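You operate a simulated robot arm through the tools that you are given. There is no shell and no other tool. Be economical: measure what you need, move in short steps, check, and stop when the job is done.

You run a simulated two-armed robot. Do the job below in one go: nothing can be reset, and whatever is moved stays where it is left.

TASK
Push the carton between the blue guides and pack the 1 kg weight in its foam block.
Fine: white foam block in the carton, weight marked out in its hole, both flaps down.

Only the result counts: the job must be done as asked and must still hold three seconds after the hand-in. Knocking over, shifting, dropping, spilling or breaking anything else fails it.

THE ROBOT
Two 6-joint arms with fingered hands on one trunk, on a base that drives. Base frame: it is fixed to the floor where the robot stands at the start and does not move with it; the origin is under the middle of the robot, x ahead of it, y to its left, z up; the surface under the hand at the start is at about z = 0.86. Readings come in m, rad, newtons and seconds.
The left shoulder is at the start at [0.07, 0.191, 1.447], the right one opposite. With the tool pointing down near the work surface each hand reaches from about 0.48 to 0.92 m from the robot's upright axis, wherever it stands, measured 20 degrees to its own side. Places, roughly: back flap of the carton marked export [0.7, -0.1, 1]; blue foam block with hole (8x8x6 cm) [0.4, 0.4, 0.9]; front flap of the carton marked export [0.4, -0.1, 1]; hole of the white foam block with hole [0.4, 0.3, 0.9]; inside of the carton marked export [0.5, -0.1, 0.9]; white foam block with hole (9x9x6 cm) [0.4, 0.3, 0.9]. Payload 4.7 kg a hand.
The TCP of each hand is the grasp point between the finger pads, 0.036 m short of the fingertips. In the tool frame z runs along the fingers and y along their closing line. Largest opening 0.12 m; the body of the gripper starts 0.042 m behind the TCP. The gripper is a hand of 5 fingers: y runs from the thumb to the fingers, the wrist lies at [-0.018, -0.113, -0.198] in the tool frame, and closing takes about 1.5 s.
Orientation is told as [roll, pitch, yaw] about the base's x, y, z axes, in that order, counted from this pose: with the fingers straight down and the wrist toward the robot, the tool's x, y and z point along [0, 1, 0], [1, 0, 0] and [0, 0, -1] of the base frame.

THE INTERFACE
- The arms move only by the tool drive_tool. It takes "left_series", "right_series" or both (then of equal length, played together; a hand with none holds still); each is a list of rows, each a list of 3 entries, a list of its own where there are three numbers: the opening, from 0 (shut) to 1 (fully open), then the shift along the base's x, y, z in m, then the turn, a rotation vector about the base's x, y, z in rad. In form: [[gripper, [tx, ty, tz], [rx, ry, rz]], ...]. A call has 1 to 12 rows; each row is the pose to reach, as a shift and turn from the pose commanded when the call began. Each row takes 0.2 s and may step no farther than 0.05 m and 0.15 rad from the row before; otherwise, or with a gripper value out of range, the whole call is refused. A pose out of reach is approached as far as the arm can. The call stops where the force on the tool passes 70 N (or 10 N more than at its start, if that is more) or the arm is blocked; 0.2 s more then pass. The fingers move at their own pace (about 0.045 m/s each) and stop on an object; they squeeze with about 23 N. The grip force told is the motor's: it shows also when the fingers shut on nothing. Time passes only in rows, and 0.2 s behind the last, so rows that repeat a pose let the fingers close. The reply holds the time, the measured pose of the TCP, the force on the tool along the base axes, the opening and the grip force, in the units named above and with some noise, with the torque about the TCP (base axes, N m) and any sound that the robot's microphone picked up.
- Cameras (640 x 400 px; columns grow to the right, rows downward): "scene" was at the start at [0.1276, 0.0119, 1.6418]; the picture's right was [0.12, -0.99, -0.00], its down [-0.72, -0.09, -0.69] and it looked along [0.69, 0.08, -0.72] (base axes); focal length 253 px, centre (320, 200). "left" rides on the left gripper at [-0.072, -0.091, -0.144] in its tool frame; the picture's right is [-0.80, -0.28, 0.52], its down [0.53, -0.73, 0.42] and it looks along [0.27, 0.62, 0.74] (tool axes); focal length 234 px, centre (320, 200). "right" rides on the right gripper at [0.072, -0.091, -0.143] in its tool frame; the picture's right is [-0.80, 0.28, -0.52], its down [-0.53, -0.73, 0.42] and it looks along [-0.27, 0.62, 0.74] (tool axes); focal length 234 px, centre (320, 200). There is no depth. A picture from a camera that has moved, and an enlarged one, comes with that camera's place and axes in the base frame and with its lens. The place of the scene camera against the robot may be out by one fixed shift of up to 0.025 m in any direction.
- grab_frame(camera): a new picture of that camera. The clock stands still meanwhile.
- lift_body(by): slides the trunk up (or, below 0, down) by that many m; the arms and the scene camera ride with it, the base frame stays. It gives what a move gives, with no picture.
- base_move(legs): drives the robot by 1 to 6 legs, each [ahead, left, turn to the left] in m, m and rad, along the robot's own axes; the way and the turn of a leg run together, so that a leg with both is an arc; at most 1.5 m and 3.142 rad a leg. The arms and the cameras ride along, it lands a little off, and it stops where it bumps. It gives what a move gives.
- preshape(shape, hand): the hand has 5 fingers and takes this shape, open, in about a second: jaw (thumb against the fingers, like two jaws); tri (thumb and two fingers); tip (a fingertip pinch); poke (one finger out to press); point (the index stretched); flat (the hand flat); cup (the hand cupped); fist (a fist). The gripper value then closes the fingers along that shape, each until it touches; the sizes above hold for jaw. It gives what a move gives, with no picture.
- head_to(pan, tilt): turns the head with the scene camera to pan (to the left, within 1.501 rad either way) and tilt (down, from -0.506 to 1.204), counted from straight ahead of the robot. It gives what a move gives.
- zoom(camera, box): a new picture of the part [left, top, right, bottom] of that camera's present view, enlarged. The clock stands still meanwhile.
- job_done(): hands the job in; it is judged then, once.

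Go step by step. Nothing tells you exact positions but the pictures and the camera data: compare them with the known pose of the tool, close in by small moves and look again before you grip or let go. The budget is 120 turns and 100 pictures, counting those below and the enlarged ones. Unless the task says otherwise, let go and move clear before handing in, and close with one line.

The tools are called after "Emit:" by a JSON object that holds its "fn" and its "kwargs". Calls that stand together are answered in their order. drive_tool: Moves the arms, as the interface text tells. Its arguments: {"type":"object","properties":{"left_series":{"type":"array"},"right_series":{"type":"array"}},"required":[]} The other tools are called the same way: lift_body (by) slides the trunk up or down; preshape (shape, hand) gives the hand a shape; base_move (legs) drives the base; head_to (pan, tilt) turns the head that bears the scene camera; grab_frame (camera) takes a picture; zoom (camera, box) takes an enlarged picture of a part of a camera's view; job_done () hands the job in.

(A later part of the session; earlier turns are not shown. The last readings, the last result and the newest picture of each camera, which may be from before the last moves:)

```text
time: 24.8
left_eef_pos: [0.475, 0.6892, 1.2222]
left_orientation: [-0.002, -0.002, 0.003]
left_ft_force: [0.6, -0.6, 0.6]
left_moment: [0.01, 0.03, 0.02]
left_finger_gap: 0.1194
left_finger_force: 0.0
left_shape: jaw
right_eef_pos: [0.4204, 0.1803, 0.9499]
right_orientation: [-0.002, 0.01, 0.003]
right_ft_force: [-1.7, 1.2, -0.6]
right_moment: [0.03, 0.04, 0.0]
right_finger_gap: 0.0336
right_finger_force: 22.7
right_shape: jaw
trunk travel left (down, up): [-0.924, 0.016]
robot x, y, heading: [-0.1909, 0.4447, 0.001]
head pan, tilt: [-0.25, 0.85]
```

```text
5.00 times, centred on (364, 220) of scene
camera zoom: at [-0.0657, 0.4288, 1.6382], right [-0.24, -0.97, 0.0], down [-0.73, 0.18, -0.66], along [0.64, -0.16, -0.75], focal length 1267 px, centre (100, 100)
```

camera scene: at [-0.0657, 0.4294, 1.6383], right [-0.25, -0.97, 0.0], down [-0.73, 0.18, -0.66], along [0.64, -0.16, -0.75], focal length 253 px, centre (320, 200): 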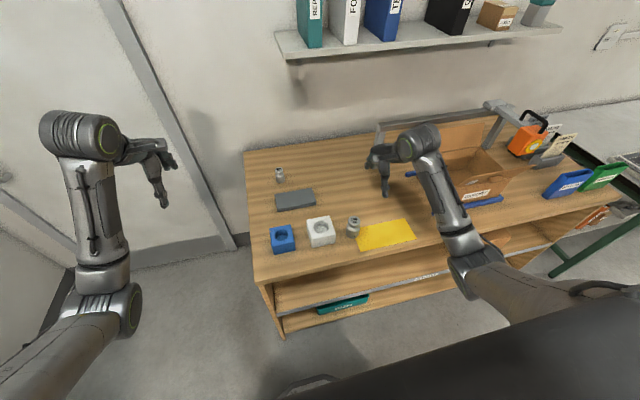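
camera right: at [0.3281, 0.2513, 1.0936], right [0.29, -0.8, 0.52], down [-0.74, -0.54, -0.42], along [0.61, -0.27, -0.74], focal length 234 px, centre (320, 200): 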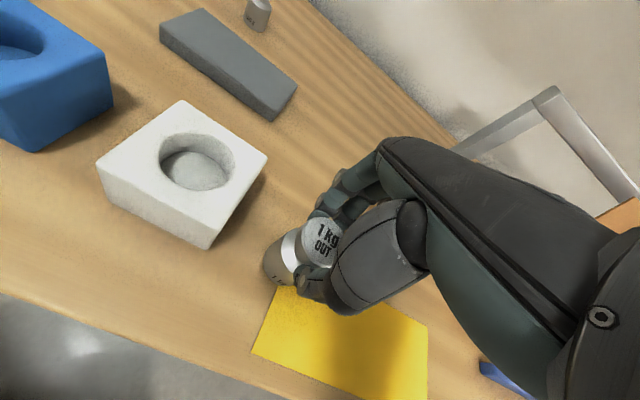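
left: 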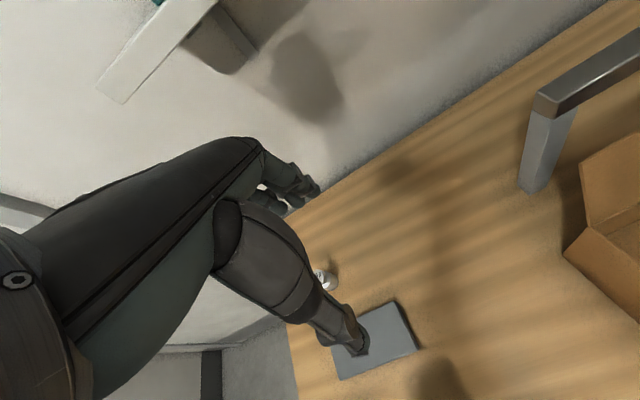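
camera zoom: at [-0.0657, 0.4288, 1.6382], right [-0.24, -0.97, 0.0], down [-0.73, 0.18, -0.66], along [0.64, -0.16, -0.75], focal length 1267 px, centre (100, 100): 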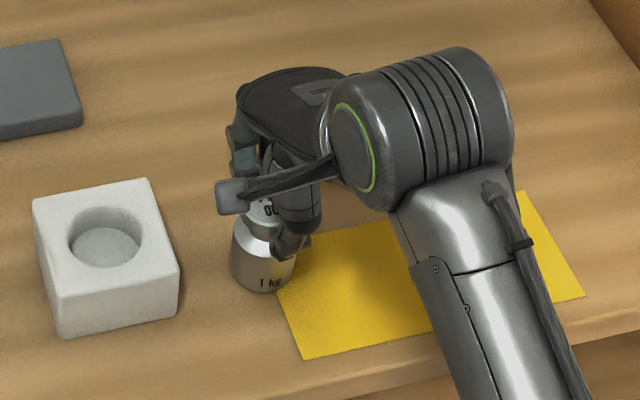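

Gripped at gap 0.034. Lifting a little to check the hold, then clear of the block.

Emit:
{"fn": "drive_tool", "kwargs": {"right_series": [[0, [0, 0, 0.01], [0, 0, 0]], [0, [0, 0, 0.025], [0, 0, 0]], [0, [0, 0, 0.05], [0, 0, 0]], [0, [0, 0, 0.075], [0, 0, 0]], [0, [0, 0, 0.1], [0, 0, 0]], [0, [0, 0, 0.1], [0, 0, 0]]]}}

Emit:
{"fn": "grab_frame", "kwargs": {"camera": "right"}}

Emit:
{"fn": "zoom", "kwargs": {"camera": "scene", "box": [280, 165, 440, 265]}}

```text
time: 26.2
left_eef_pos: [0.476, 0.6904, 1.2208]
left_orientation: [0.001, 0.0, 0.0]
left_ft_force: [-0.8, -0.1, 0.3]
left_moment: [-0.01, 0.0, -0.02]
left_finger_gap: 0.1199
left_finger_force: 0.1
left_shape: jaw
right_eef_pos: [0.4196, 0.1774, 1.0505]
right_orientation: [-0.001, 0.01, 0.004]
right_ft_force: [0.1, 0.3, -10.0]
right_moment: [0.05, 0.04, -0.01]
right_finger_gap: 0.0334
right_finger_force: 23.0
right_shape: jaw
trunk travel left (down, up): [-0.924, 0.016]
robot x, y, heading: [-0.1911, 0.4475, 0.001]
head pan, tilt: [-0.25, 0.85]
```

```text
64 pictures are left
camera right: at [0.3271, 0.2501, 1.1937], right [0.29, -0.8, 0.52], down [-0.74, -0.54, -0.42], along [0.61, -0.27, -0.74], focal length 234 px, centre (320, 200)
```

right: 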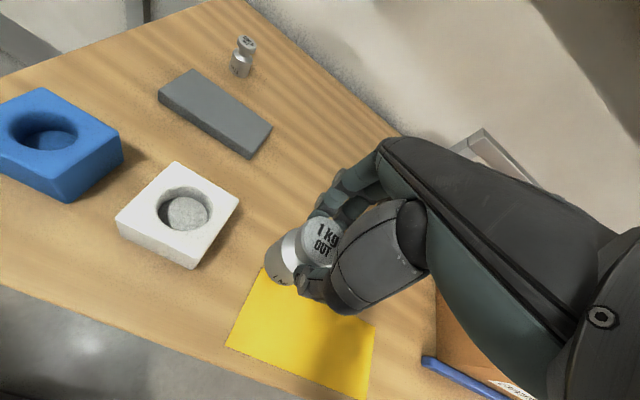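

```text
4.00 times, centred on (360, 215) of scene
camera zoom: at [-0.0649, 0.4284, 1.6382], right [-0.24, -0.97, 0.0], down [-0.73, 0.18, -0.66], along [0.64, -0.16, -0.75], focal length 1014 px, centre (160, 140)
```

zoom: 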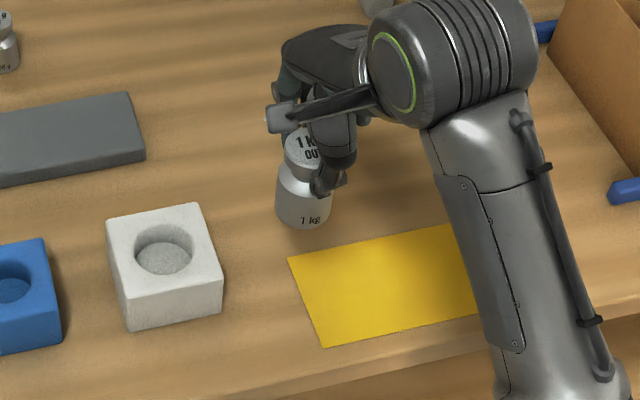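

Weight held upright (10 N). Moving it above the hole, estimated at (0.435, 0.295).

Emit:
{"fn": "drive_tool", "kwargs": {"right_series": [[0, [0.005, 0.04, 0], [0, 0, 0]], [0, [0.01, 0.08, 0], [0, 0, 0]], [0, [0.015, 0.117, 0], [0, 0, 0]], [0, [0.015, 0.117, 0], [0, 0, 0]], [0, [0.015, 0.117, -0.02], [0, 0, 0]], [0, [0.015, 0.117, -0.02], [0, 0, 0]]]}}

Emit:
{"fn": "grab_frame", "kwargs": {"camera": "right"}}

Emit:
{"fn": "zoom", "kwargs": {"camera": "scene", "box": [270, 180, 398, 260]}}

Emit:
{"fn": "zoom", "kwargs": {"camera": "right", "box": [210, 190, 370, 310]}}

```text
time: 27.6
left_eef_pos: [0.4757, 0.6902, 1.2204]
left_orientation: [0.0, 0.001, 0.002]
left_ft_force: [-0.5, 0.0, -0.3]
left_moment: [-0.01, 0.01, -0.03]
left_finger_gap: 0.1195
left_finger_force: 0.1
left_shape: jaw
right_eef_pos: [0.435, 0.2939, 1.0338]
right_orientation: [-0.008, 0.005, 0.0]
right_ft_force: [-0.1, -0.3, -9.4]
right_moment: [0.03, 0.01, -0.01]
right_finger_gap: 0.032
right_finger_force: 23.1
right_shape: jaw
trunk travel left (down, up): [-0.924, 0.016]
robot x, y, heading: [-0.1899, 0.4474, 0.003]
head pan, tilt: [-0.25, 0.85]
```

```text
62 pictures are left
camera right: at [0.343, 0.3673, 1.1766], right [0.28, -0.8, 0.53], down [-0.73, -0.54, -0.42], along [0.62, -0.27, -0.74], focal length 234 px, centre (320, 200)
```

right: 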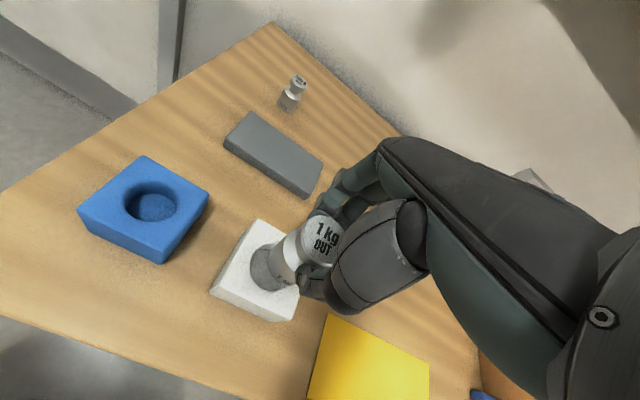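

```text
5.00 times, centred on (334, 220) of scene
camera zoom: at [-0.065, 0.4295, 1.6383], right [-0.24, -0.97, 0.0], down [-0.73, 0.18, -0.66], along [0.64, -0.16, -0.75], focal length 1267 px, centre (250, 100)
```

zoom: 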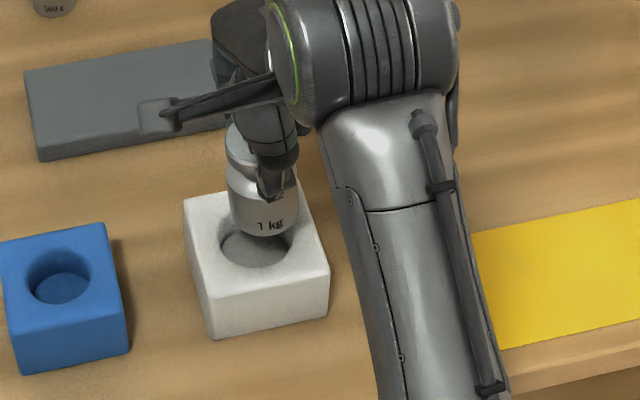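

```text
3.33 times, centred on (290, 250) of right
camera zoom: at [0.343, 0.3673, 1.1766], right [0.28, -0.8, 0.53], down [-0.73, -0.54, -0.42], along [0.62, -0.27, -0.74], focal length 781 px, centre (420, 33)
```

zoom: 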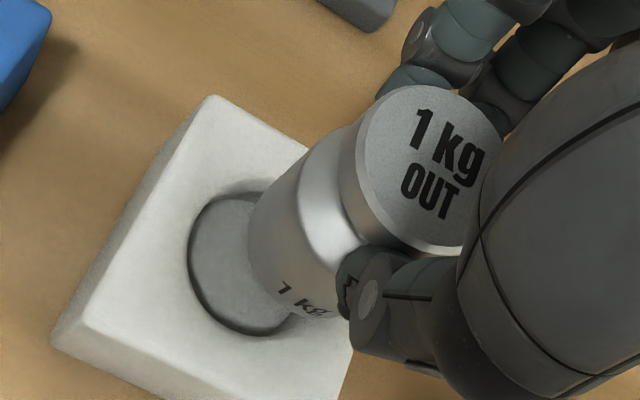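

The weight hangs just above the hole, seemingly a few mm off in y. Zooming tighter to measure.

Emit:
{"fn": "zoom", "kwargs": {"camera": "scene", "box": [300, 200, 348, 240]}}

```text
10.00 times, centred on (324, 220) of scene
camera zoom: at [-0.065, 0.4295, 1.6383], right [-0.24, -0.97, 0.0], down [-0.73, 0.18, -0.66], along [0.64, -0.16, -0.75], focal length 2534 px, centre (280, 0)
```

zoom: 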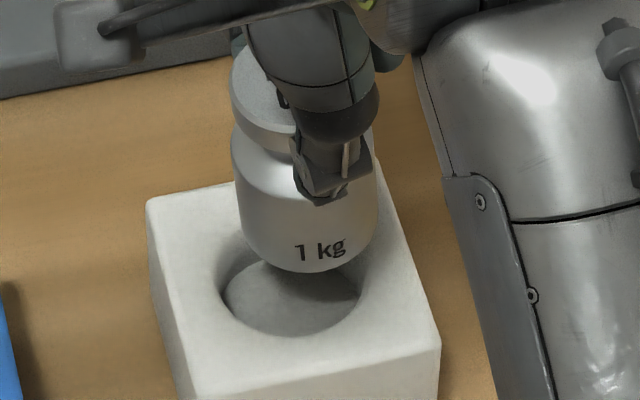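

Both views agree: the weight's bottom sits about 7 mm too far in x and 8 mm short in y, with a slight tilt. Correcting with a small roll and shift.

Emit:
{"fn": "drive_tool", "kwargs": {"right_series": [[0, [-0.003, 0.002, 0], [0.02, 0, 0]], [0, [-0.0065, 0.0045, 0], [0.04, 0, 0]], [0, [-0.0065, 0.0045, 0], [0.04, 0, 0]]]}}

Emit:
{"fn": "zoom", "kwargs": {"camera": "scene", "box": [300, 200, 348, 240]}}

Emit:
{"fn": "zoom", "kwargs": {"camera": "right", "box": [210, 190, 370, 310]}}

```text
time: 28.4
left_eef_pos: [0.4766, 0.6898, 1.2213]
left_orientation: [-0.002, 0.0, 0.002]
left_ft_force: [0.4, 0.0, -0.5]
left_moment: [-0.01, 0.01, 0.03]
left_finger_gap: 0.1199
left_finger_force: 0.0
left_shape: jaw
right_eef_pos: [0.4286, 0.2975, 1.0326]
right_orientation: [0.033, 0.009, 0.001]
right_ft_force: [-0.7, 0.2, -9.3]
right_moment: [0.0, 0.06, -0.02]
right_finger_gap: 0.0321
right_finger_force: 22.9
right_shape: jaw
trunk travel left (down, up): [-0.924, 0.016]
robot x, y, heading: [-0.1916, 0.4452, 0.002]
head pan, tilt: [-0.25, 0.85]
```

```text
10.00 times, centred on (324, 220) of scene
camera zoom: at [-0.0648, 0.4288, 1.6382], right [-0.24, -0.97, 0.0], down [-0.73, 0.18, -0.66], along [0.64, -0.16, -0.75], focal length 2534 px, centre (280, 0)
```

zoom: 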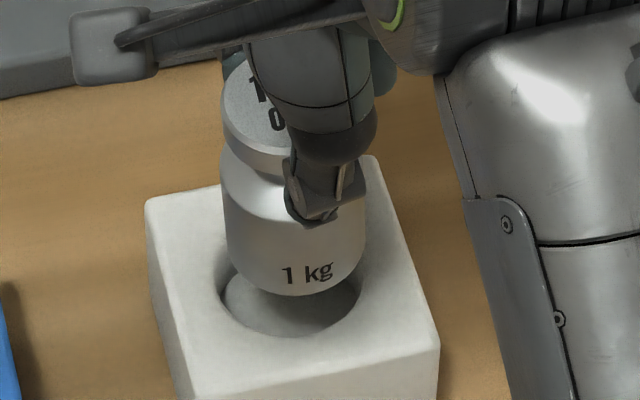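

```text
3.33 times, centred on (290, 250) of right
camera zoom: at [0.3368, 0.3648, 1.1783], right [0.29, -0.82, 0.5], down [-0.74, -0.52, -0.44], along [0.61, -0.24, -0.75], focal length 781 px, centre (420, 33)
```

zoom: 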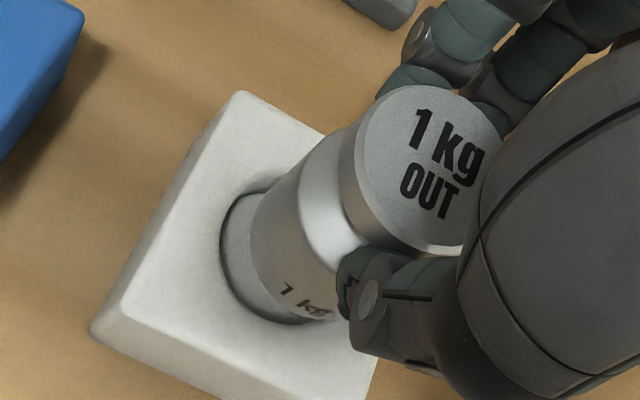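

Very close now. A last trim of roll, then lowering gently toward the hole.

Emit:
{"fn": "drive_tool", "kwargs": {"right_series": [[0, [0, -0.001, 0], [0.03, 0, 0]], [0, [0, -0.001, -0.01], [0.03, 0, 0]], [0, [0, -0.001, -0.015], [0.03, 0, 0]], [0, [0, -0.001, -0.015], [0.03, 0, 0]]]}}

Emit:
{"fn": "zoom", "kwargs": {"camera": "scene", "box": [300, 200, 348, 240]}}

Emit:
{"fn": "zoom", "kwargs": {"camera": "right", "box": [210, 190, 370, 310]}}

```text
time: 29.4
left_eef_pos: [0.4762, 0.6903, 1.2214]
left_orientation: [-0.001, -0.002, 0.001]
left_ft_force: [-0.6, -0.8, 0.4]
left_moment: [0.04, 0.02, 0.02]
left_finger_gap: 0.1198
left_finger_force: 0.1
left_shape: jaw
right_eef_pos: [0.4283, 0.3007, 1.0167]
right_orientation: [0.068, 0.01, 0.004]
right_ft_force: [0.2, 1.1, -10.0]
right_moment: [0.01, 0.06, -0.04]
right_finger_gap: 0.0323
right_finger_force: 22.3
right_shape: jaw
trunk travel left (down, up): [-0.924, 0.016]
robot x, y, heading: [-0.1876, 0.4488, 0.002]
head pan, tilt: [-0.25, 0.85]
```

```text
10.00 times, centred on (324, 220) of scene
camera zoom: at [-0.0651, 0.4289, 1.6383], right [-0.24, -0.97, 0.0], down [-0.73, 0.18, -0.66], along [0.64, -0.16, -0.75], focal length 2534 px, centre (280, 0)
```

zoom: 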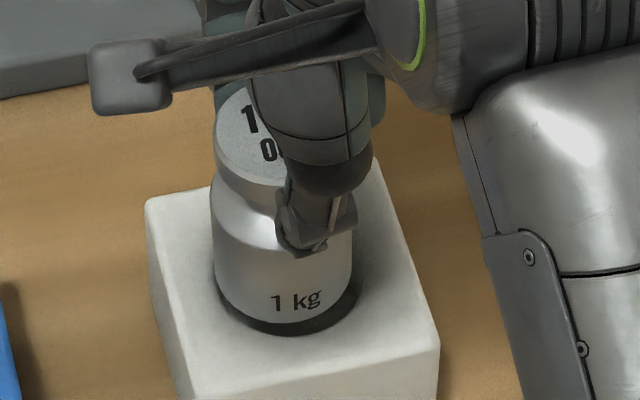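

```text
3.33 times, centred on (290, 250) of right
camera zoom: at [0.337, 0.3618, 1.1651], right [0.29, -0.84, 0.47], down [-0.74, -0.5, -0.45], along [0.61, -0.21, -0.76], focal length 781 px, centre (420, 33)
```

zoom: 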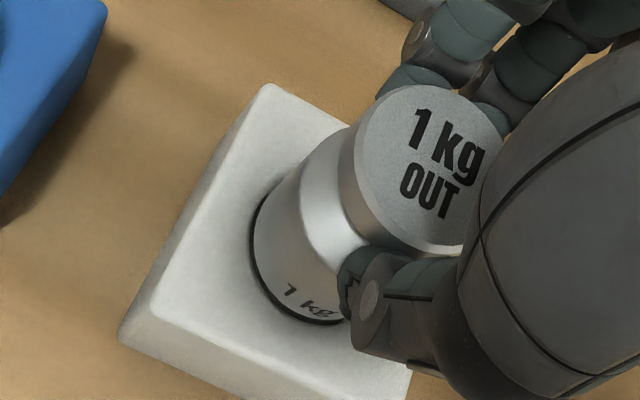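

Now vertical, but about 2.5 mm too far in +y. Shifting back and lowering to the rim.

Emit:
{"fn": "drive_tool", "kwargs": {"right_series": [[0, [0, -0.0025, 0], [0, 0, 0]], [0, [0, -0.0025, -0.006], [0, 0, 0]], [0, [0, -0.0025, -0.006], [0, 0, 0]]]}}

Emit:
{"fn": "zoom", "kwargs": {"camera": "scene", "box": [300, 200, 348, 240]}}

Emit:
{"fn": "zoom", "kwargs": {"camera": "right", "box": [210, 190, 370, 310]}}

```text
time: 30.2
left_eef_pos: [0.4764, 0.6892, 1.2205]
left_orientation: [-0.001, 0.0, 0.003]
left_ft_force: [0.2, 0.4, -1.0]
left_moment: [0.03, -0.04, 0.01]
left_finger_gap: 0.1199
left_finger_force: 0.1
left_shape: jaw
right_eef_pos: [0.4301, 0.2968, 1.0089]
right_orientation: [0.068, 0.007, 0.003]
right_ft_force: [-0.1, 0.3, -8.0]
right_moment: [-0.03, 0.07, -0.01]
right_finger_gap: 0.0325
right_finger_force: 23.4
right_shape: jaw
trunk travel left (down, up): [-0.924, 0.016]
robot x, y, heading: [-0.1894, 0.447, 0.004]
head pan, tilt: [-0.25, 0.85]
```

```text
10.00 times, centred on (324, 220) of scene
camera zoom: at [-0.0651, 0.429, 1.6383], right [-0.24, -0.97, 0.0], down [-0.73, 0.18, -0.66], along [0.64, -0.16, -0.75], focal length 2534 px, centre (280, 0)
```

zoom: 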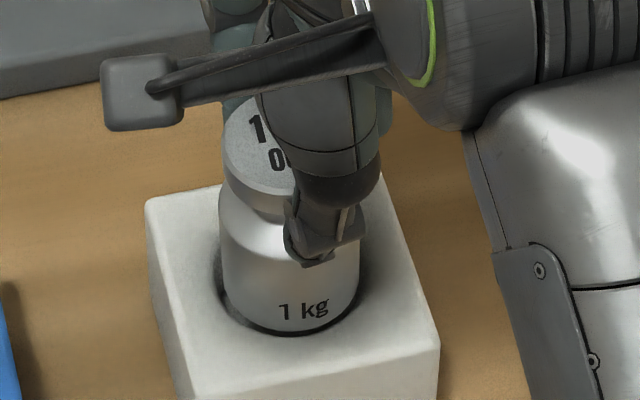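

```text
3.33 times, centred on (290, 250) of right
camera zoom: at [0.3373, 0.3591, 1.1579], right [0.29, -0.84, 0.47], down [-0.73, -0.5, -0.45], along [0.62, -0.21, -0.76], focal length 781 px, centre (420, 33)
```

zoom: 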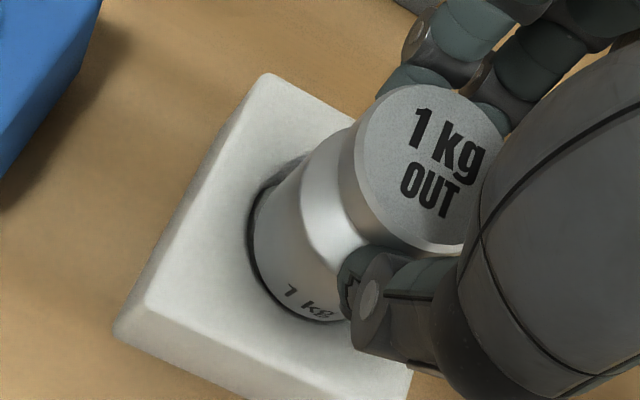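

Column centred now. Lowering in small rows and watching the force.

Emit:
{"fn": "drive_tool", "kwargs": {"right_series": [[0, [0, 0, -0.003], [0, 0, 0]], [0, [0, 0, -0.006], [0, 0, 0]], [0, [0, 0, -0.01], [0, 0, 0]], [0, [0, 0, -0.01], [0, 0, 0]]]}}

Emit:
{"fn": "zoom", "kwargs": {"camera": "scene", "box": [300, 200, 348, 240]}}

```text
time: 31.2
left_eef_pos: [0.474, 0.6895, 1.2217]
left_orientation: [-0.001, -0.001, 0.002]
left_ft_force: [-0.3, 0.2, -0.1]
left_moment: [0.04, 0.01, 0.0]
left_finger_gap: 0.1197
left_finger_force: 0.1
left_shape: jaw
right_eef_pos: [0.4288, 0.298, 1.0008]
right_orientation: [0.068, 0.002, 0.004]
right_ft_force: [2.7, -1.0, 10.3]
right_moment: [0.01, 0.33, 0.02]
right_finger_gap: 0.0336
right_finger_force: 22.6
right_shape: jaw
trunk travel left (down, up): [-0.924, 0.016]
robot x, y, heading: [-0.191, 0.4448, 0.001]
head pan, tilt: [-0.25, 0.85]
```

```text
10.00 times, centred on (324, 220) of scene
camera zoom: at [-0.0673, 0.4295, 1.6386], right [-0.24, -0.97, 0.0], down [-0.73, 0.18, -0.66], along [0.64, -0.16, -0.75], focal length 2534 px, centre (280, 0)
```

zoom: 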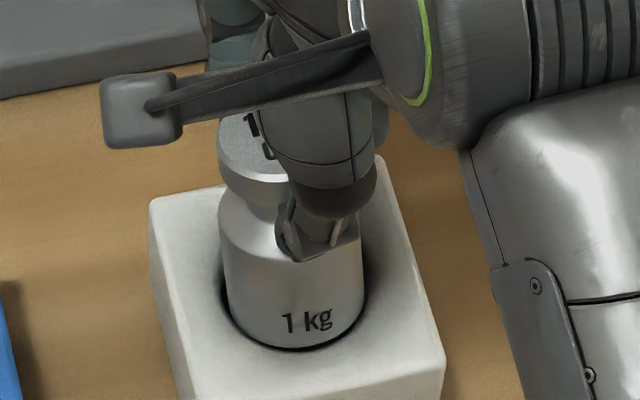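

Contact with about 20 N and a +x reaction: the front rim is catching. I'll back up 4 mm, shift +2 mm in x, and lower again.

Emit:
{"fn": "drive_tool", "kwargs": {"right_series": [[0, [0, 0, 0.005], [0, 0, 0]], [0, [0.002, 0, 0.005], [0, 0, 0]], [0, [0.002, 0, 0.005], [0, 0, 0]]]}}

Emit:
{"fn": "zoom", "kwargs": {"camera": "scene", "box": [300, 200, 348, 240]}}

Emit:
{"fn": "zoom", "kwargs": {"camera": "right", "box": [210, 190, 370, 310]}}

```text
time: 32.0
left_eef_pos: [0.4759, 0.6899, 1.2217]
left_orientation: [-0.002, 0.001, 0.0]
left_ft_force: [-0.5, -1.0, 0.3]
left_moment: [0.02, 0.01, 0.04]
left_finger_gap: 0.1198
left_finger_force: 0.0
left_shape: jaw
right_eef_pos: [0.4299, 0.2978, 1.0043]
right_orientation: [0.069, 0.009, 0.003]
right_ft_force: [0.8, 0.1, -10.2]
right_moment: [-0.02, 0.0, -0.03]
right_finger_gap: 0.0333
right_finger_force: 22.9
right_shape: jaw
trunk travel left (down, up): [-0.924, 0.016]
robot x, y, heading: [-0.1901, 0.4422, 0.005]
head pan, tilt: [-0.25, 0.85]
```

```text
10.00 times, centred on (324, 220) of scene
camera zoom: at [-0.0654, 0.4289, 1.6382], right [-0.24, -0.97, 0.0], down [-0.73, 0.18, -0.66], along [0.64, -0.16, -0.75], focal length 2534 px, centre (280, 0)
```

zoom: 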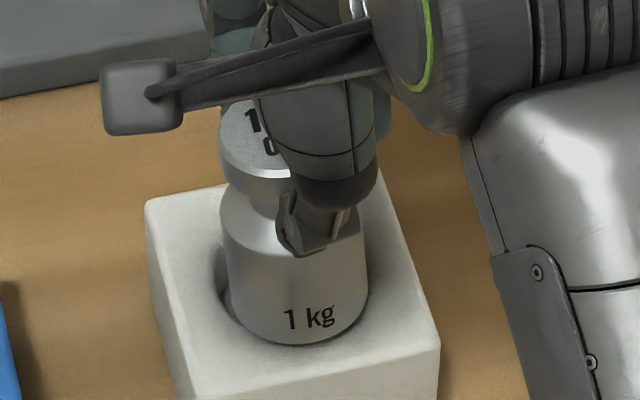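

```text
3.33 times, centred on (290, 250) of right
camera zoom: at [0.3392, 0.3589, 1.1533], right [0.29, -0.84, 0.47], down [-0.74, -0.5, -0.45], along [0.61, -0.21, -0.76], focal length 781 px, centre (420, 33)
```

zoom: 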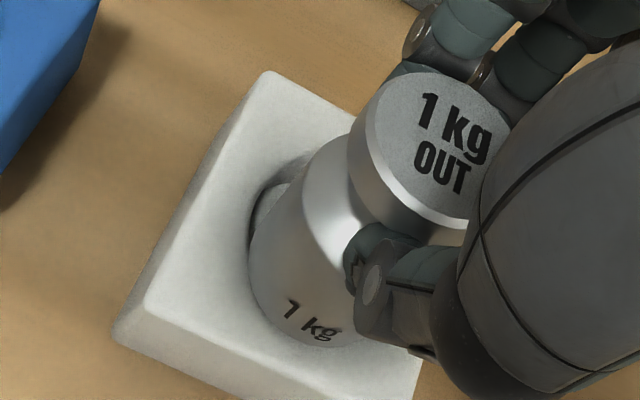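

The weight pivoted in the grip: its bottom swung toward the robot. I'll raise slightly and counter-rotate about x and y to bring the bottom back.

Emit:
{"fn": "drive_tool", "kwargs": {"right_series": [[0, [0, 0, 0.006], [0, 0, 0]], [0, [0, 0, 0.006], [0.033, -0.05, 0]], [0, [0, 0, 0.006], [0.033, -0.05, 0]]]}}

Emit:
{"fn": "zoom", "kwargs": {"camera": "scene", "box": [300, 200, 348, 240]}}

Emit:
{"fn": "zoom", "kwargs": {"camera": "right", "box": [210, 190, 370, 310]}}

```text
time: 32.8
left_eef_pos: [0.4777, 0.6902, 1.2205]
left_orientation: [0.0, -0.001, 0.001]
left_ft_force: [-0.2, -0.1, 0.6]
left_moment: [0.01, 0.0, 0.0]
left_finger_gap: 0.1198
left_finger_force: 0.1
left_shape: jaw
right_eef_pos: [0.432, 0.2976, 1.011]
right_orientation: [0.102, -0.042, 0.004]
right_ft_force: [0.2, 0.0, -9.7]
right_moment: [0.0, 0.03, -0.01]
right_finger_gap: 0.0331
right_finger_force: 23.3
right_shape: jaw
trunk travel left (down, up): [-0.924, 0.016]
robot x, y, heading: [-0.1905, 0.4471, 0.007]
head pan, tilt: [-0.25, 0.85]
```

```text
10.00 times, centred on (324, 220) of scene
camera zoom: at [-0.0647, 0.4289, 1.6382], right [-0.24, -0.97, 0.0], down [-0.73, 0.18, -0.66], along [0.64, -0.16, -0.75], focal length 2534 px, centre (280, 0)
```

zoom: 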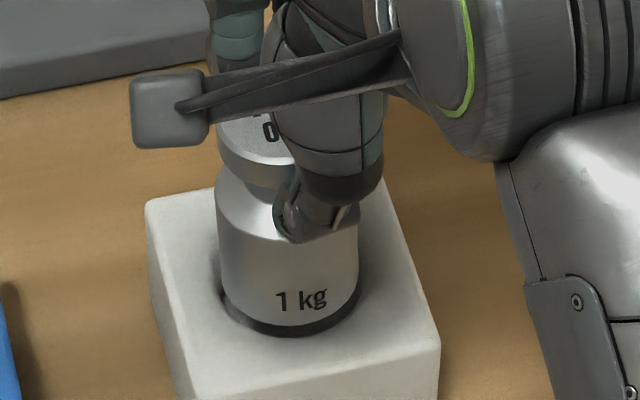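

```text
3.33 times, centred on (290, 250) of right
camera zoom: at [0.3326, 0.3539, 1.1568], right [0.26, -0.85, 0.45], down [-0.71, -0.49, -0.51], along [0.65, -0.19, -0.73], focal length 781 px, centre (420, 33)
```

zoom: 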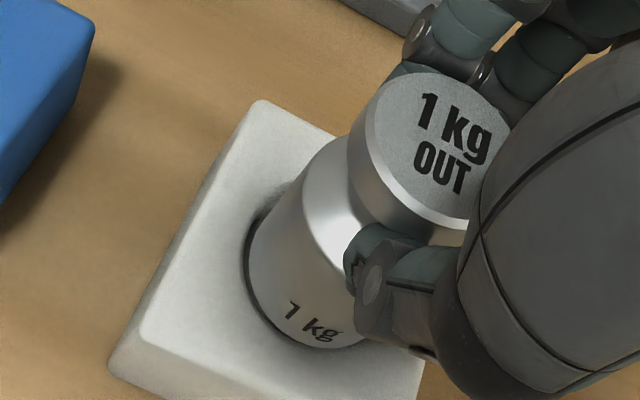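

Bottom and hole now line up in both views. Lowering carefully again.

Emit:
{"fn": "drive_tool", "kwargs": {"right_series": [[0, [0, 0, -0.004], [0, 0, 0]], [0, [0, 0, -0.008], [0, 0, 0]], [0, [0, 0, -0.01], [0, 0, 0]], [0, [0, 0, -0.01], [0, 0, 0]]]}}

Emit:
{"fn": "zoom", "kwargs": {"camera": "scene", "box": [300, 200, 348, 240]}}

Emit:
{"fn": "zoom", "kwargs": {"camera": "right", "box": [210, 190, 370, 310]}}

```text
time: 33.8
left_eef_pos: [0.4754, 0.6897, 1.2213]
left_orientation: [-0.002, -0.002, 0.002]
left_ft_force: [-0.3, 0.2, 0.5]
left_moment: [0.0, 0.01, -0.02]
left_finger_gap: 0.1197
left_finger_force: 0.1
left_shape: jaw
right_eef_pos: [0.4313, 0.2978, 1.0032]
right_orientation: [0.101, -0.044, 0.002]
right_ft_force: [-0.2, -1.3, 0.9]
right_moment: [0.02, 0.24, 0.03]
right_finger_gap: 0.0332
right_finger_force: 23.0
right_shape: jaw
trunk travel left (down, up): [-0.924, 0.016]
robot x, y, heading: [-0.1912, 0.4475, -0.003]
head pan, tilt: [-0.25, 0.85]
```

```text
10.00 times, centred on (324, 220) of scene
camera zoom: at [-0.066, 0.4288, 1.6385], right [-0.24, -0.97, 0.0], down [-0.73, 0.18, -0.66], along [0.64, -0.16, -0.75], focal length 2534 px, centre (280, 0)
```

zoom: 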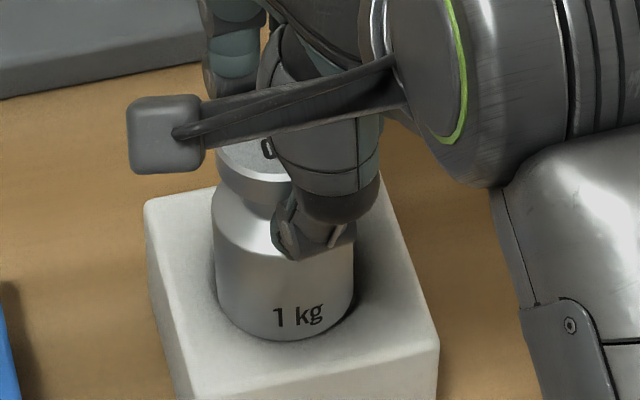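

```text
3.33 times, centred on (290, 250) of right
camera zoom: at [0.3313, 0.355, 1.1481], right [0.26, -0.85, 0.45], down [-0.71, -0.49, -0.51], along [0.65, -0.19, -0.73], focal length 781 px, centre (420, 33)
```

zoom: 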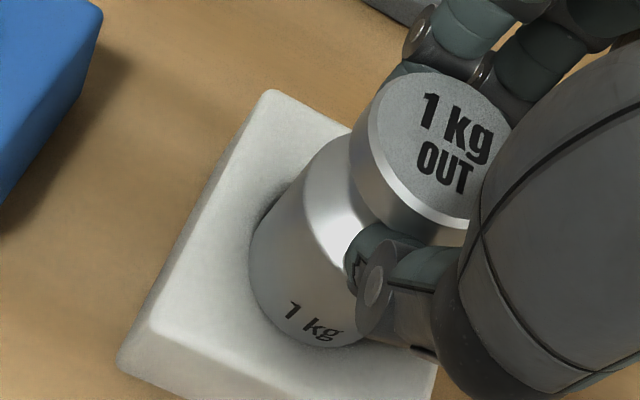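

In light contact; the gap shows on the right/back side, so the weight must go a little -y and +x. Sliding while in light contact, then looking.

Emit:
{"fn": "drive_tool", "kwargs": {"right_series": [[0, [0, 0, 0.002], [0, 0, 0]], [0, [0.001, -0.002, 0.002], [0, 0, 0]], [0, [0.001, -0.003, 0.0], [0, 0, 0]], [0, [0.0015, -0.003, -0.003], [0, 0, 0]], [0, [0.0015, -0.003, -0.003], [0, 0, 0]]]}}

Emit:
{"fn": "zoom", "kwargs": {"camera": "scene", "box": [300, 200, 348, 240]}}

Emit:
{"fn": "zoom", "kwargs": {"camera": "right", "box": [210, 190, 370, 310]}}

```text
time: 35.0
left_eef_pos: [0.4726, 0.6892, 1.2231]
left_orientation: [-0.001, -0.005, 0.002]
left_ft_force: [-0.1, -0.2, 0.2]
left_moment: [-0.01, 0.0, -0.02]
left_finger_gap: 0.1196
left_finger_force: 0.0
left_shape: jaw
right_eef_pos: [0.4324, 0.2941, 1.0028]
right_orientation: [0.101, -0.045, 0.003]
right_ft_force: [-3.7, 1.1, 12.9]
right_moment: [0.01, 0.75, -0.07]
right_finger_gap: 0.0335
right_finger_force: 23.0
right_shape: jaw
trunk travel left (down, up): [-0.924, 0.016]
robot x, y, heading: [-0.1896, 0.4447, 0.004]
head pan, tilt: [-0.25, 0.85]
```

```text
10.00 times, centred on (324, 220) of scene
camera zoom: at [-0.0685, 0.4299, 1.6388], right [-0.24, -0.97, 0.0], down [-0.73, 0.18, -0.66], along [0.64, -0.16, -0.75], focal length 2534 px, centre (280, 0)
```

zoom: 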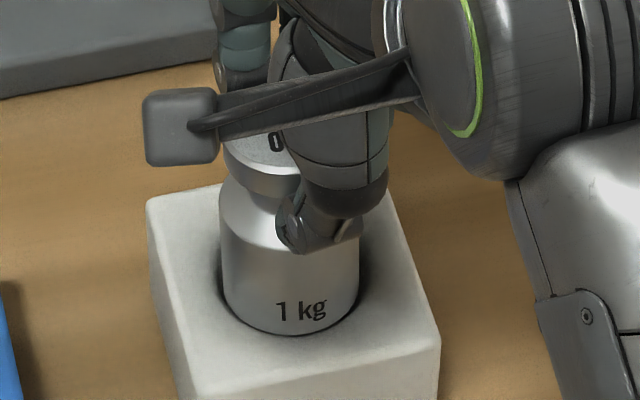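

```text
3.33 times, centred on (290, 250) of right
camera zoom: at [0.3323, 0.3513, 1.1475], right [0.26, -0.85, 0.45], down [-0.71, -0.49, -0.51], along [0.66, -0.19, -0.73], focal length 781 px, centre (420, 33)
```

zoom: 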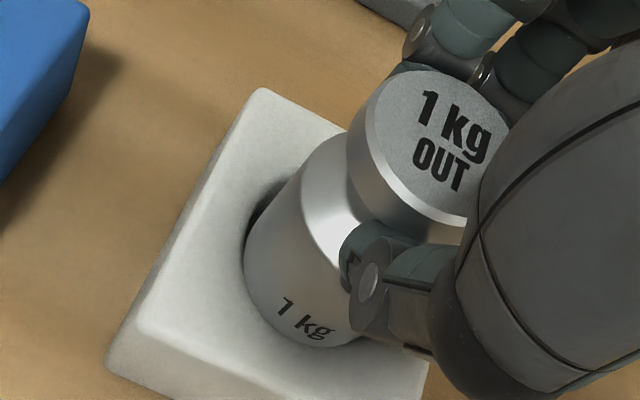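

Torque says the front (-x) bottom edge rests on the front rim. Lift a bit, shift +3 mm in x, and lower.

Emit:
{"fn": "drive_tool", "kwargs": {"right_series": [[0, [0, 0, 0.005], [0, 0, 0]], [0, [0.003, 0.001, 0.005], [0, 0, 0]], [0, [0.003, 0.001, 0.002], [0, 0, 0]], [0, [0.003, 0.001, -0.001], [0, 0, 0]], [0, [0.003, 0.001, -0.001], [0, 0, 0]]]}}

Emit:
{"fn": "zoom", "kwargs": {"camera": "scene", "box": [300, 200, 348, 240]}}

Emit:
{"fn": "zoom", "kwargs": {"camera": "right", "box": [210, 190, 370, 310]}}

```text
time: 36.2
left_eef_pos: [0.4727, 0.689, 1.2234]
left_orientation: [-0.001, -0.004, 0.001]
left_ft_force: [1.2, -0.5, 0.4]
left_moment: [0.0, 0.01, 0.02]
left_finger_gap: 0.1197
left_finger_force: 0.0
left_shape: jaw
right_eef_pos: [0.4349, 0.2954, 1.0019]
right_orientation: [0.101, -0.051, 0.004]
right_ft_force: [-3.2, -1.4, 18.2]
right_moment: [-0.03, 1.09, 0.03]
right_finger_gap: 0.0338
right_finger_force: 22.6
right_shape: jaw
trunk travel left (down, up): [-0.924, 0.016]
robot x, y, heading: [-0.1894, 0.447, -0.001]
head pan, tilt: [-0.25, 0.85]
```

```text
10.00 times, centred on (324, 220) of scene
camera zoom: at [-0.0696, 0.4294, 1.6389], right [-0.24, -0.97, 0.0], down [-0.73, 0.18, -0.66], along [0.64, -0.16, -0.75], focal length 2534 px, centre (280, 0)
```

zoom: 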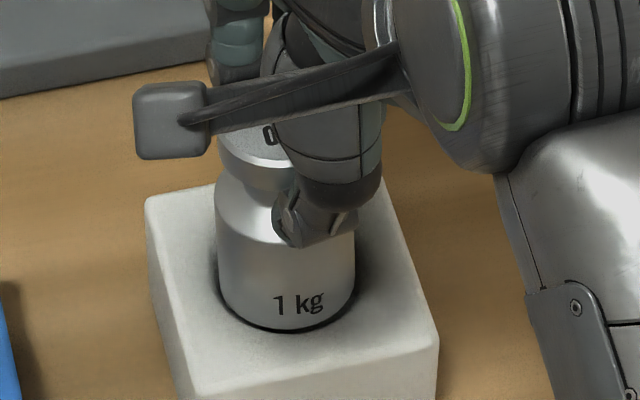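

```text
3.33 times, centred on (290, 250) of right
camera zoom: at [0.3349, 0.3526, 1.147], right [0.26, -0.85, 0.45], down [-0.71, -0.49, -0.51], along [0.66, -0.19, -0.73], focal length 781 px, centre (420, 33)
```

zoom: 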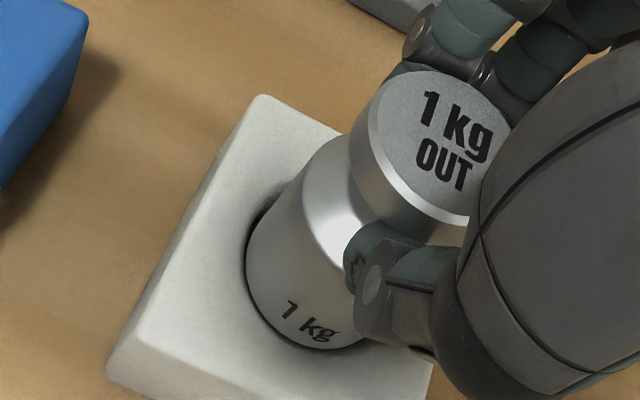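

A gap is now visible all around the weight, so it sits within the rim. I'll relieve the load and loosen the fingers slightly, keeping the head caged so the weight can self-align and drop.

Emit:
{"fn": "drive_tool", "kwargs": {"right_series": [[0, [0, 0, 0.003], [0, 0, 0]], [0, [0, 0, 0.003], [0, 0, 0]], [0.33, [0, 0, 0.003], [0, 0, 0]], [0.36, [0, 0, 0.003], [0, 0, 0]], [0.36, [0, 0, 0.003], [0, 0, 0]]]}}

Emit:
{"fn": "zoom", "kwargs": {"camera": "scene", "box": [300, 200, 348, 240]}}

Emit:
{"fn": "zoom", "kwargs": {"camera": "right", "box": [210, 190, 370, 310]}}

```text
time: 37.4
left_eef_pos: [0.4745, 0.6892, 1.2216]
left_orientation: [-0.001, -0.002, 0.001]
left_ft_force: [-0.8, 0.8, 0.5]
left_moment: [0.02, -0.01, 0.0]
left_finger_gap: 0.1199
left_finger_force: 0.1
left_shape: jaw
right_eef_pos: [0.4361, 0.2953, 1.0011]
right_orientation: [0.1, -0.042, 0.005]
right_ft_force: [-1.9, 0.0, -0.3]
right_moment: [0.02, 0.01, -0.02]
right_finger_gap: 0.044
right_finger_force: 0.1
right_shape: jaw
trunk travel left (down, up): [-0.924, 0.016]
robot x, y, heading: [-0.1925, 0.446, 0.005]
head pan, tilt: [-0.25, 0.85]
```

```text
10.00 times, centred on (324, 220) of scene
camera zoom: at [-0.0681, 0.4293, 1.6385], right [-0.24, -0.97, 0.0], down [-0.73, 0.18, -0.66], along [0.64, -0.16, -0.75], focal length 2534 px, centre (280, 0)
```

zoom: 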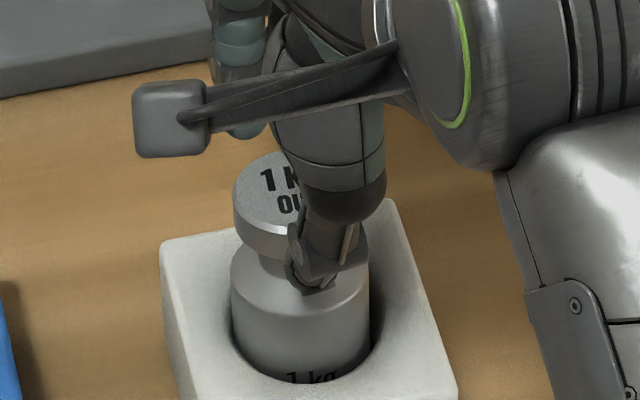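

```text
3.33 times, centred on (290, 250) of right
camera zoom: at [0.3355, 0.3528, 1.1472], right [0.26, -0.85, 0.45], down [-0.71, -0.49, -0.51], along [0.65, -0.19, -0.73], focal length 781 px, centre (420, 33)
```

zoom: 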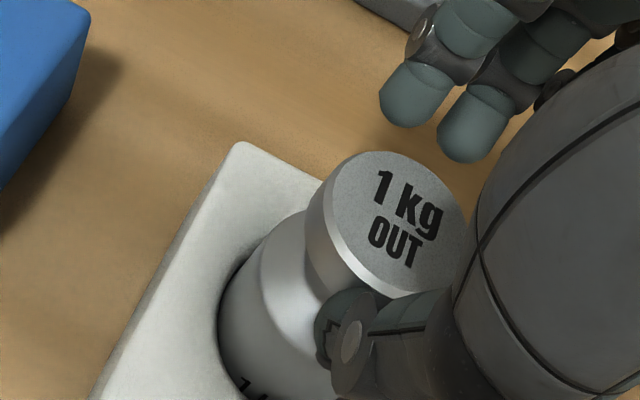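

The weight dropped into the hole (the block slid slightly toward the robot). Opening fully and rising to inspect.

Emit:
{"fn": "drive_tool", "kwargs": {"right_series": [[0.6, [0, 0, 0], [0, 0, 0]], [1, [0, 0, 0], [0, 0, 0]], [1, [0, 0, 0], [0, 0, 0]], [1, [0, 0, 0.03], [-0.05, 0.02, 0]], [1, [0, 0, 0.07], [-0.1, 0.042, 0]], [1, [0, 0, 0.11], [-0.1, 0.042, 0]]]}}

Emit:
{"fn": "grab_frame", "kwargs": {"camera": "right"}}

Emit:
{"fn": "zoom", "kwargs": {"camera": "scene", "box": [292, 192, 364, 252]}}

```text
time: 38.8
left_eef_pos: [0.4758, 0.6897, 1.2206]
left_orientation: [-0.001, -0.003, 0.003]
left_ft_force: [0.3, -0.5, -0.5]
left_moment: [0.0, -0.01, -0.03]
left_finger_gap: 0.12
left_finger_force: 0.1
left_shape: jaw
right_eef_pos: [0.4359, 0.2985, 1.1137]
right_orientation: [0.0, 0.0, 0.006]
right_ft_force: [0.0, -0.5, -0.4]
right_moment: [-0.01, 0.02, -0.01]
right_finger_gap: 0.1198
right_finger_force: 0.0
right_shape: jaw
trunk travel left (down, up): [-0.924, 0.016]
robot x, y, heading: [-0.1917, 0.4466, 0.007]
head pan, tilt: [-0.25, 0.85]
```

```text
39 pictures are left
camera right: at [0.3429, 0.3687, 1.257], right [0.28, -0.8, 0.52], down [-0.73, -0.54, -0.42], along [0.62, -0.26, -0.74], focal length 234 px, centre (320, 200)
```

right: 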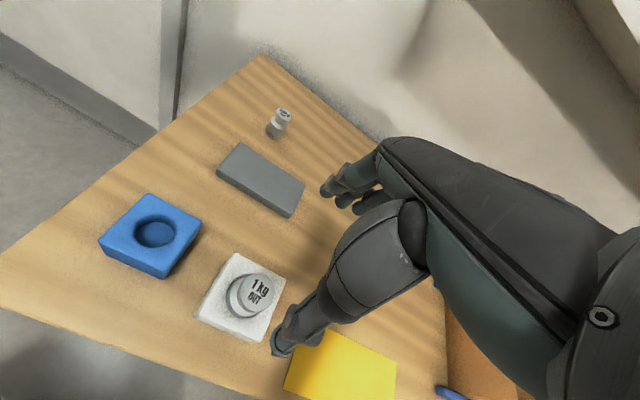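

```text
6.67 times, centred on (328, 222) of scene
camera zoom: at [-0.0658, 0.4286, 1.6382], right [-0.24, -0.97, 0.0], down [-0.73, 0.18, -0.66], along [0.64, -0.16, -0.75], focal length 1690 px, centre (267, 53)
```

zoom: 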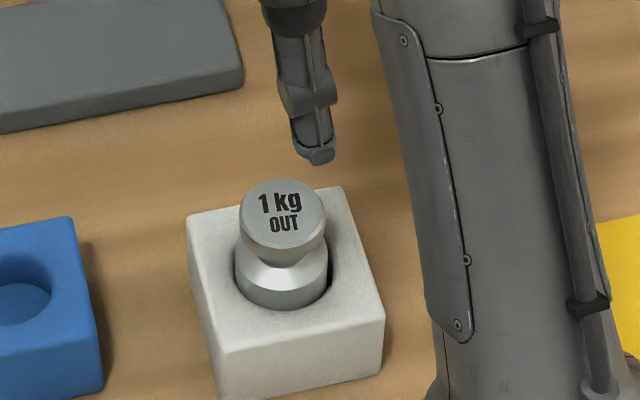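

The weight is seated upright in the block, mark up, with its top near z=0.96; block centre ≈(0.414, 0.293). Now I position the open hand around the block, first just above its top.

Emit:
{"fn": "drive_tool", "kwargs": {"right_series": [[1, [-0.01, -0.003, -0.03], [0, 0, 0]], [1, [-0.021, -0.005, -0.07], [0, 0, 0]], [1, [-0.021, -0.005, -0.11], [0, 0, 0]], [1, [-0.021, -0.005, -0.145], [0, 0, 0]], [1, [-0.021, -0.005, -0.145], [0, 0, 0]]]}}

Emit:
{"fn": "grab_frame", "kwargs": {"camera": "right"}}

Emit:
{"fn": "zoom", "kwargs": {"camera": "scene", "box": [284, 182, 380, 254]}}

```text
time: 40.0
left_eef_pos: [0.4749, 0.6901, 1.2214]
left_orientation: [0.0, -0.001, 0.001]
left_ft_force: [-0.4, 0.6, 0.1]
left_moment: [0.01, 0.01, 0.0]
left_finger_gap: 0.1199
left_finger_force: 0.0
left_shape: jaw
right_eef_pos: [0.4153, 0.2833, 0.9639]
right_orientation: [-0.012, 0.0, 0.003]
right_ft_force: [0.1, -0.3, 0.3]
right_moment: [0.0, 0.0, 0.0]
right_finger_gap: 0.1198
right_finger_force: 0.0
right_shape: jaw
trunk travel left (down, up): [-0.924, 0.016]
robot x, y, heading: [-0.194, 0.447, 0.003]
head pan, tilt: [-0.25, 0.85]
```

```text
37 pictures are left
camera right: at [0.3212, 0.3566, 1.1061], right [0.28, -0.8, 0.53], down [-0.73, -0.54, -0.42], along [0.62, -0.27, -0.73], focal length 234 px, centre (320, 200)
```

right: 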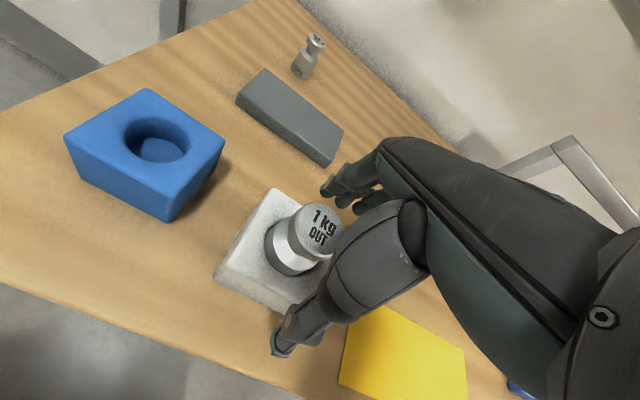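

```text
5.56 times, centred on (332, 218) of scene
camera zoom: at [-0.0663, 0.4291, 1.6384], right [-0.24, -0.97, 0.0], down [-0.73, 0.18, -0.66], along [0.64, -0.16, -0.75], focal length 1408 px, centre (253, 100)
```

zoom: 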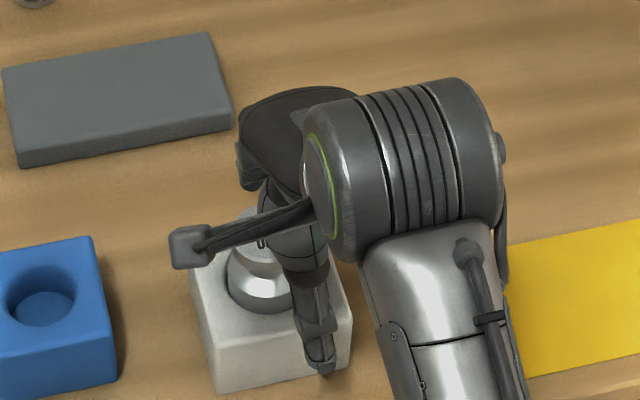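

TCP is 1 cm short in y relative to the weight (0.419, 0.294). Correcting before going down.

Emit:
{"fn": "drive_tool", "kwargs": {"right_series": [[1, [0.001, 0.006, 0], [0, 0, 0]], [1, [0.002, 0.0105, 0], [0.01, 0, 0]], [1, [0.002, 0.0105, 0], [0.01, 0, 0]]]}}

```text
time: 40.8
left_eef_pos: [0.4758, 0.6892, 1.2206]
left_orientation: [-0.001, -0.001, 0.002]
left_ft_force: [0.2, -0.3, 0.2]
left_moment: [-0.01, 0.01, 0.02]
left_finger_gap: 0.1201
left_finger_force: 0.0
left_shape: jaw
right_eef_pos: [0.4136, 0.2824, 0.9598]
right_orientation: [-0.021, 0.004, -0.004]
right_ft_force: [0.0, 0.4, -0.1]
right_moment: [-0.02, 0.02, 0.0]
right_finger_gap: 0.1199
right_finger_force: 0.0
right_shape: jaw
trunk travel left (down, up): [-0.924, 0.016]
robot x, y, heading: [-0.1918, 0.447, 0.005]
head pan, tilt: [-0.25, 0.85]
```

The arm is at a limit there, so I'll rise and shift the base 7 cm left and 3 cm back for more room.

Emit:
{"fn": "drive_tool", "kwargs": {"right_series": [[1, [0, 0, 0.04], [0, 0, 0]], [1, [0.0, 0, 0.08], [0.02, 0, 0]]]}}

Emit:
{"fn": "base_move", "kwargs": {"legs": [[-0.03, 0.07, 0]]}}

```text
time: 41.4
left_eef_pos: [0.4755, 0.6902, 1.2207]
left_orientation: [-0.002, -0.002, 0.002]
left_ft_force: [0.1, 0.6, 0.4]
left_moment: [-0.04, -0.02, 0.04]
left_finger_gap: 0.1197
left_finger_force: 0.0
left_shape: jaw
right_eef_pos: [0.4146, 0.2846, 1.0365]
right_orientation: [0.004, 0.008, -0.005]
right_ft_force: [0.2, -0.6, -0.4]
right_moment: [-0.01, 0.0, -0.03]
right_finger_gap: 0.1198
right_finger_force: 0.1
right_shape: jaw
trunk travel left (down, up): [-0.924, 0.016]
robot x, y, heading: [-0.1903, 0.4473, 0.004]
head pan, tilt: [-0.25, 0.85]
```

```text
time: 42.5
left_eef_pos: [0.4477, 0.7543, 1.2205]
left_orientation: [0.002, -0.001, -0.002]
left_ft_force: [0.4, -0.2, 0.8]
left_moment: [0.04, 0.06, 0.02]
left_finger_gap: 0.1198
left_finger_force: 0.1
left_shape: jaw
right_eef_pos: [0.3874, 0.3517, 1.0382]
right_orientation: [0.006, 0.005, -0.003]
right_ft_force: [0.7, -0.2, -1.2]
right_moment: [0.06, -0.02, 0.01]
right_finger_gap: 0.1197
right_finger_force: 0.0
right_shape: jaw
trunk travel left (down, up): [-0.924, 0.016]
robot x, y, heading: [-0.2196, 0.5151, 0.007]
head pan, tilt: [-0.25, 0.85]
```

Bringing the hand over the block centre (0.417, 0.294), then down to z≈0.96.

Emit:
{"fn": "drive_tool", "kwargs": {"right_series": [[1, [0.015, -0.029, 0], [0, 0, 0]], [1, [0.03, -0.0575, 0], [0, 0, 0]], [1, [0.03, -0.0575, -0.04], [0, 0, 0]], [1, [0.03, -0.0575, -0.075], [0, 0, 0]], [1, [0.03, -0.0575, -0.075], [0, 0, 0]]]}}

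Emit:
{"fn": "grab_frame", "kwargs": {"camera": "right"}}

```text
time: 43.7
left_eef_pos: [0.4465, 0.7574, 1.2211]
left_orientation: [-0.002, -0.002, -0.001]
left_ft_force: [-0.6, 0.1, 0.5]
left_moment: [0.0, 0.01, 0.0]
left_finger_gap: 0.1196
left_finger_force: 0.1
left_shape: jaw
right_eef_pos: [0.4134, 0.2943, 0.9648]
right_orientation: [0.004, 0.005, -0.006]
right_ft_force: [0.3, 0.0, 0.0]
right_moment: [0.01, -0.02, -0.01]
right_finger_gap: 0.12
right_finger_force: 0.1
right_shape: jaw
trunk travel left (down, up): [-0.924, 0.016]
robot x, y, heading: [-0.2153, 0.5159, -0.0]
head pan, tilt: [-0.25, 0.85]
```

```text
35 pictures are left
camera right: at [0.3225, 0.3677, 1.109], right [0.28, -0.81, 0.52], down [-0.74, -0.53, -0.42], along [0.62, -0.27, -0.74], focal length 234 px, centre (320, 200)
```

right: 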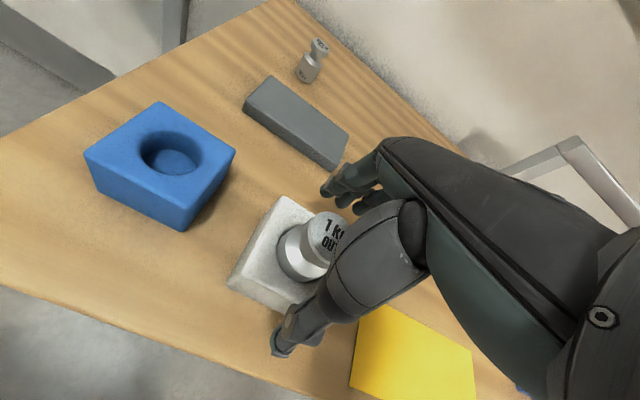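

TCP and weight axis coincide now. Descending to z≈0.93 and closing on the block.

Emit:
{"fn": "drive_tool", "kwargs": {"right_series": [[1, [0.002, 0, -0.015], [0, 0, 0]], [1, [0.002, 0, -0.028], [0, 0, 0]], [1, [0.002, 0, -0.036], [0, 0, 0]], [0.6, [0.002, 0, -0.036], [0, 0, 0]], [0, [0.002, 0, -0.036], [0, 0, 0]], [0, [0.002, 0, -0.036], [0, 0, 0]], [0, [0.002, 0, -0.036], [0, 0, 0]], [0, [0.002, 0, -0.036], [0, 0, 0]]]}}

Emit:
{"fn": "grab_frame", "kwargs": {"camera": "right"}}

Emit:
{"fn": "zoom", "kwargs": {"camera": "scene", "box": [300, 182, 396, 254]}}

```text
time: 45.5
left_eef_pos: [0.4464, 0.7582, 1.2212]
left_orientation: [-0.002, -0.002, -0.002]
left_ft_force: [0.4, 1.2, 0.1]
left_moment: [0.01, -0.02, 0.01]
left_finger_gap: 0.1196
left_finger_force: 0.1
left_shape: jaw
right_eef_pos: [0.419, 0.2965, 0.9286]
right_orientation: [0.004, 0.003, -0.005]
right_ft_force: [-0.5, -0.6, -2.0]
right_moment: [-0.01, 0.03, 0.1]
right_finger_gap: 0.0825
right_finger_force: 23.3
right_shape: jaw
trunk travel left (down, up): [-0.924, 0.016]
robot x, y, heading: [-0.2169, 0.5127, 0.0]
head pan, tilt: [-0.25, 0.85]
```

```text
34 pictures are left
camera right: at [0.3266, 0.3686, 1.0728], right [0.28, -0.81, 0.52], down [-0.74, -0.53, -0.42], along [0.62, -0.27, -0.74], focal length 234 px, centre (320, 200)
```

right: 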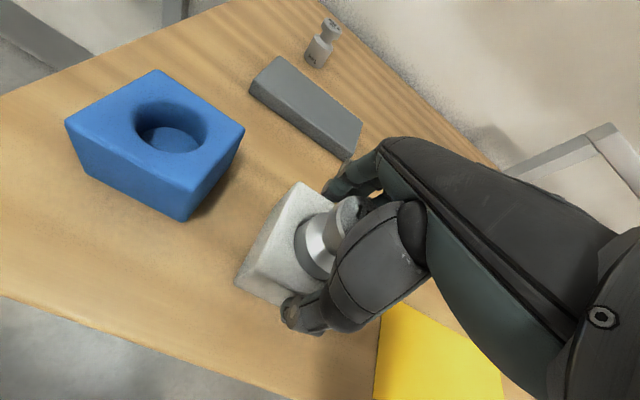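

```text
5.56 times, centred on (348, 218) of scene
camera zoom: at [-0.0953, 0.4987, 1.6383], right [-0.25, -0.97, 0.0], down [-0.73, 0.18, -0.66], along [0.64, -0.16, -0.75], focal length 1408 px, centre (164, 100)
```

zoom: 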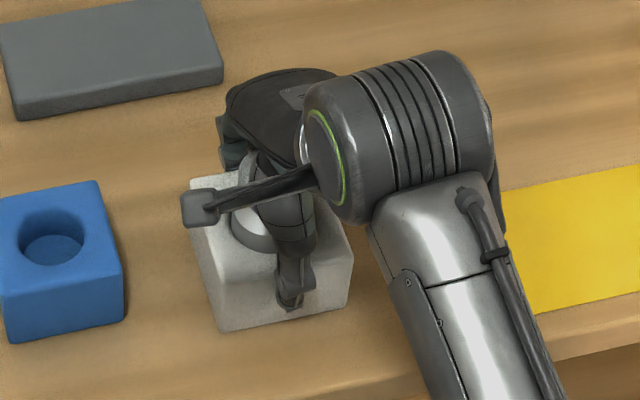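

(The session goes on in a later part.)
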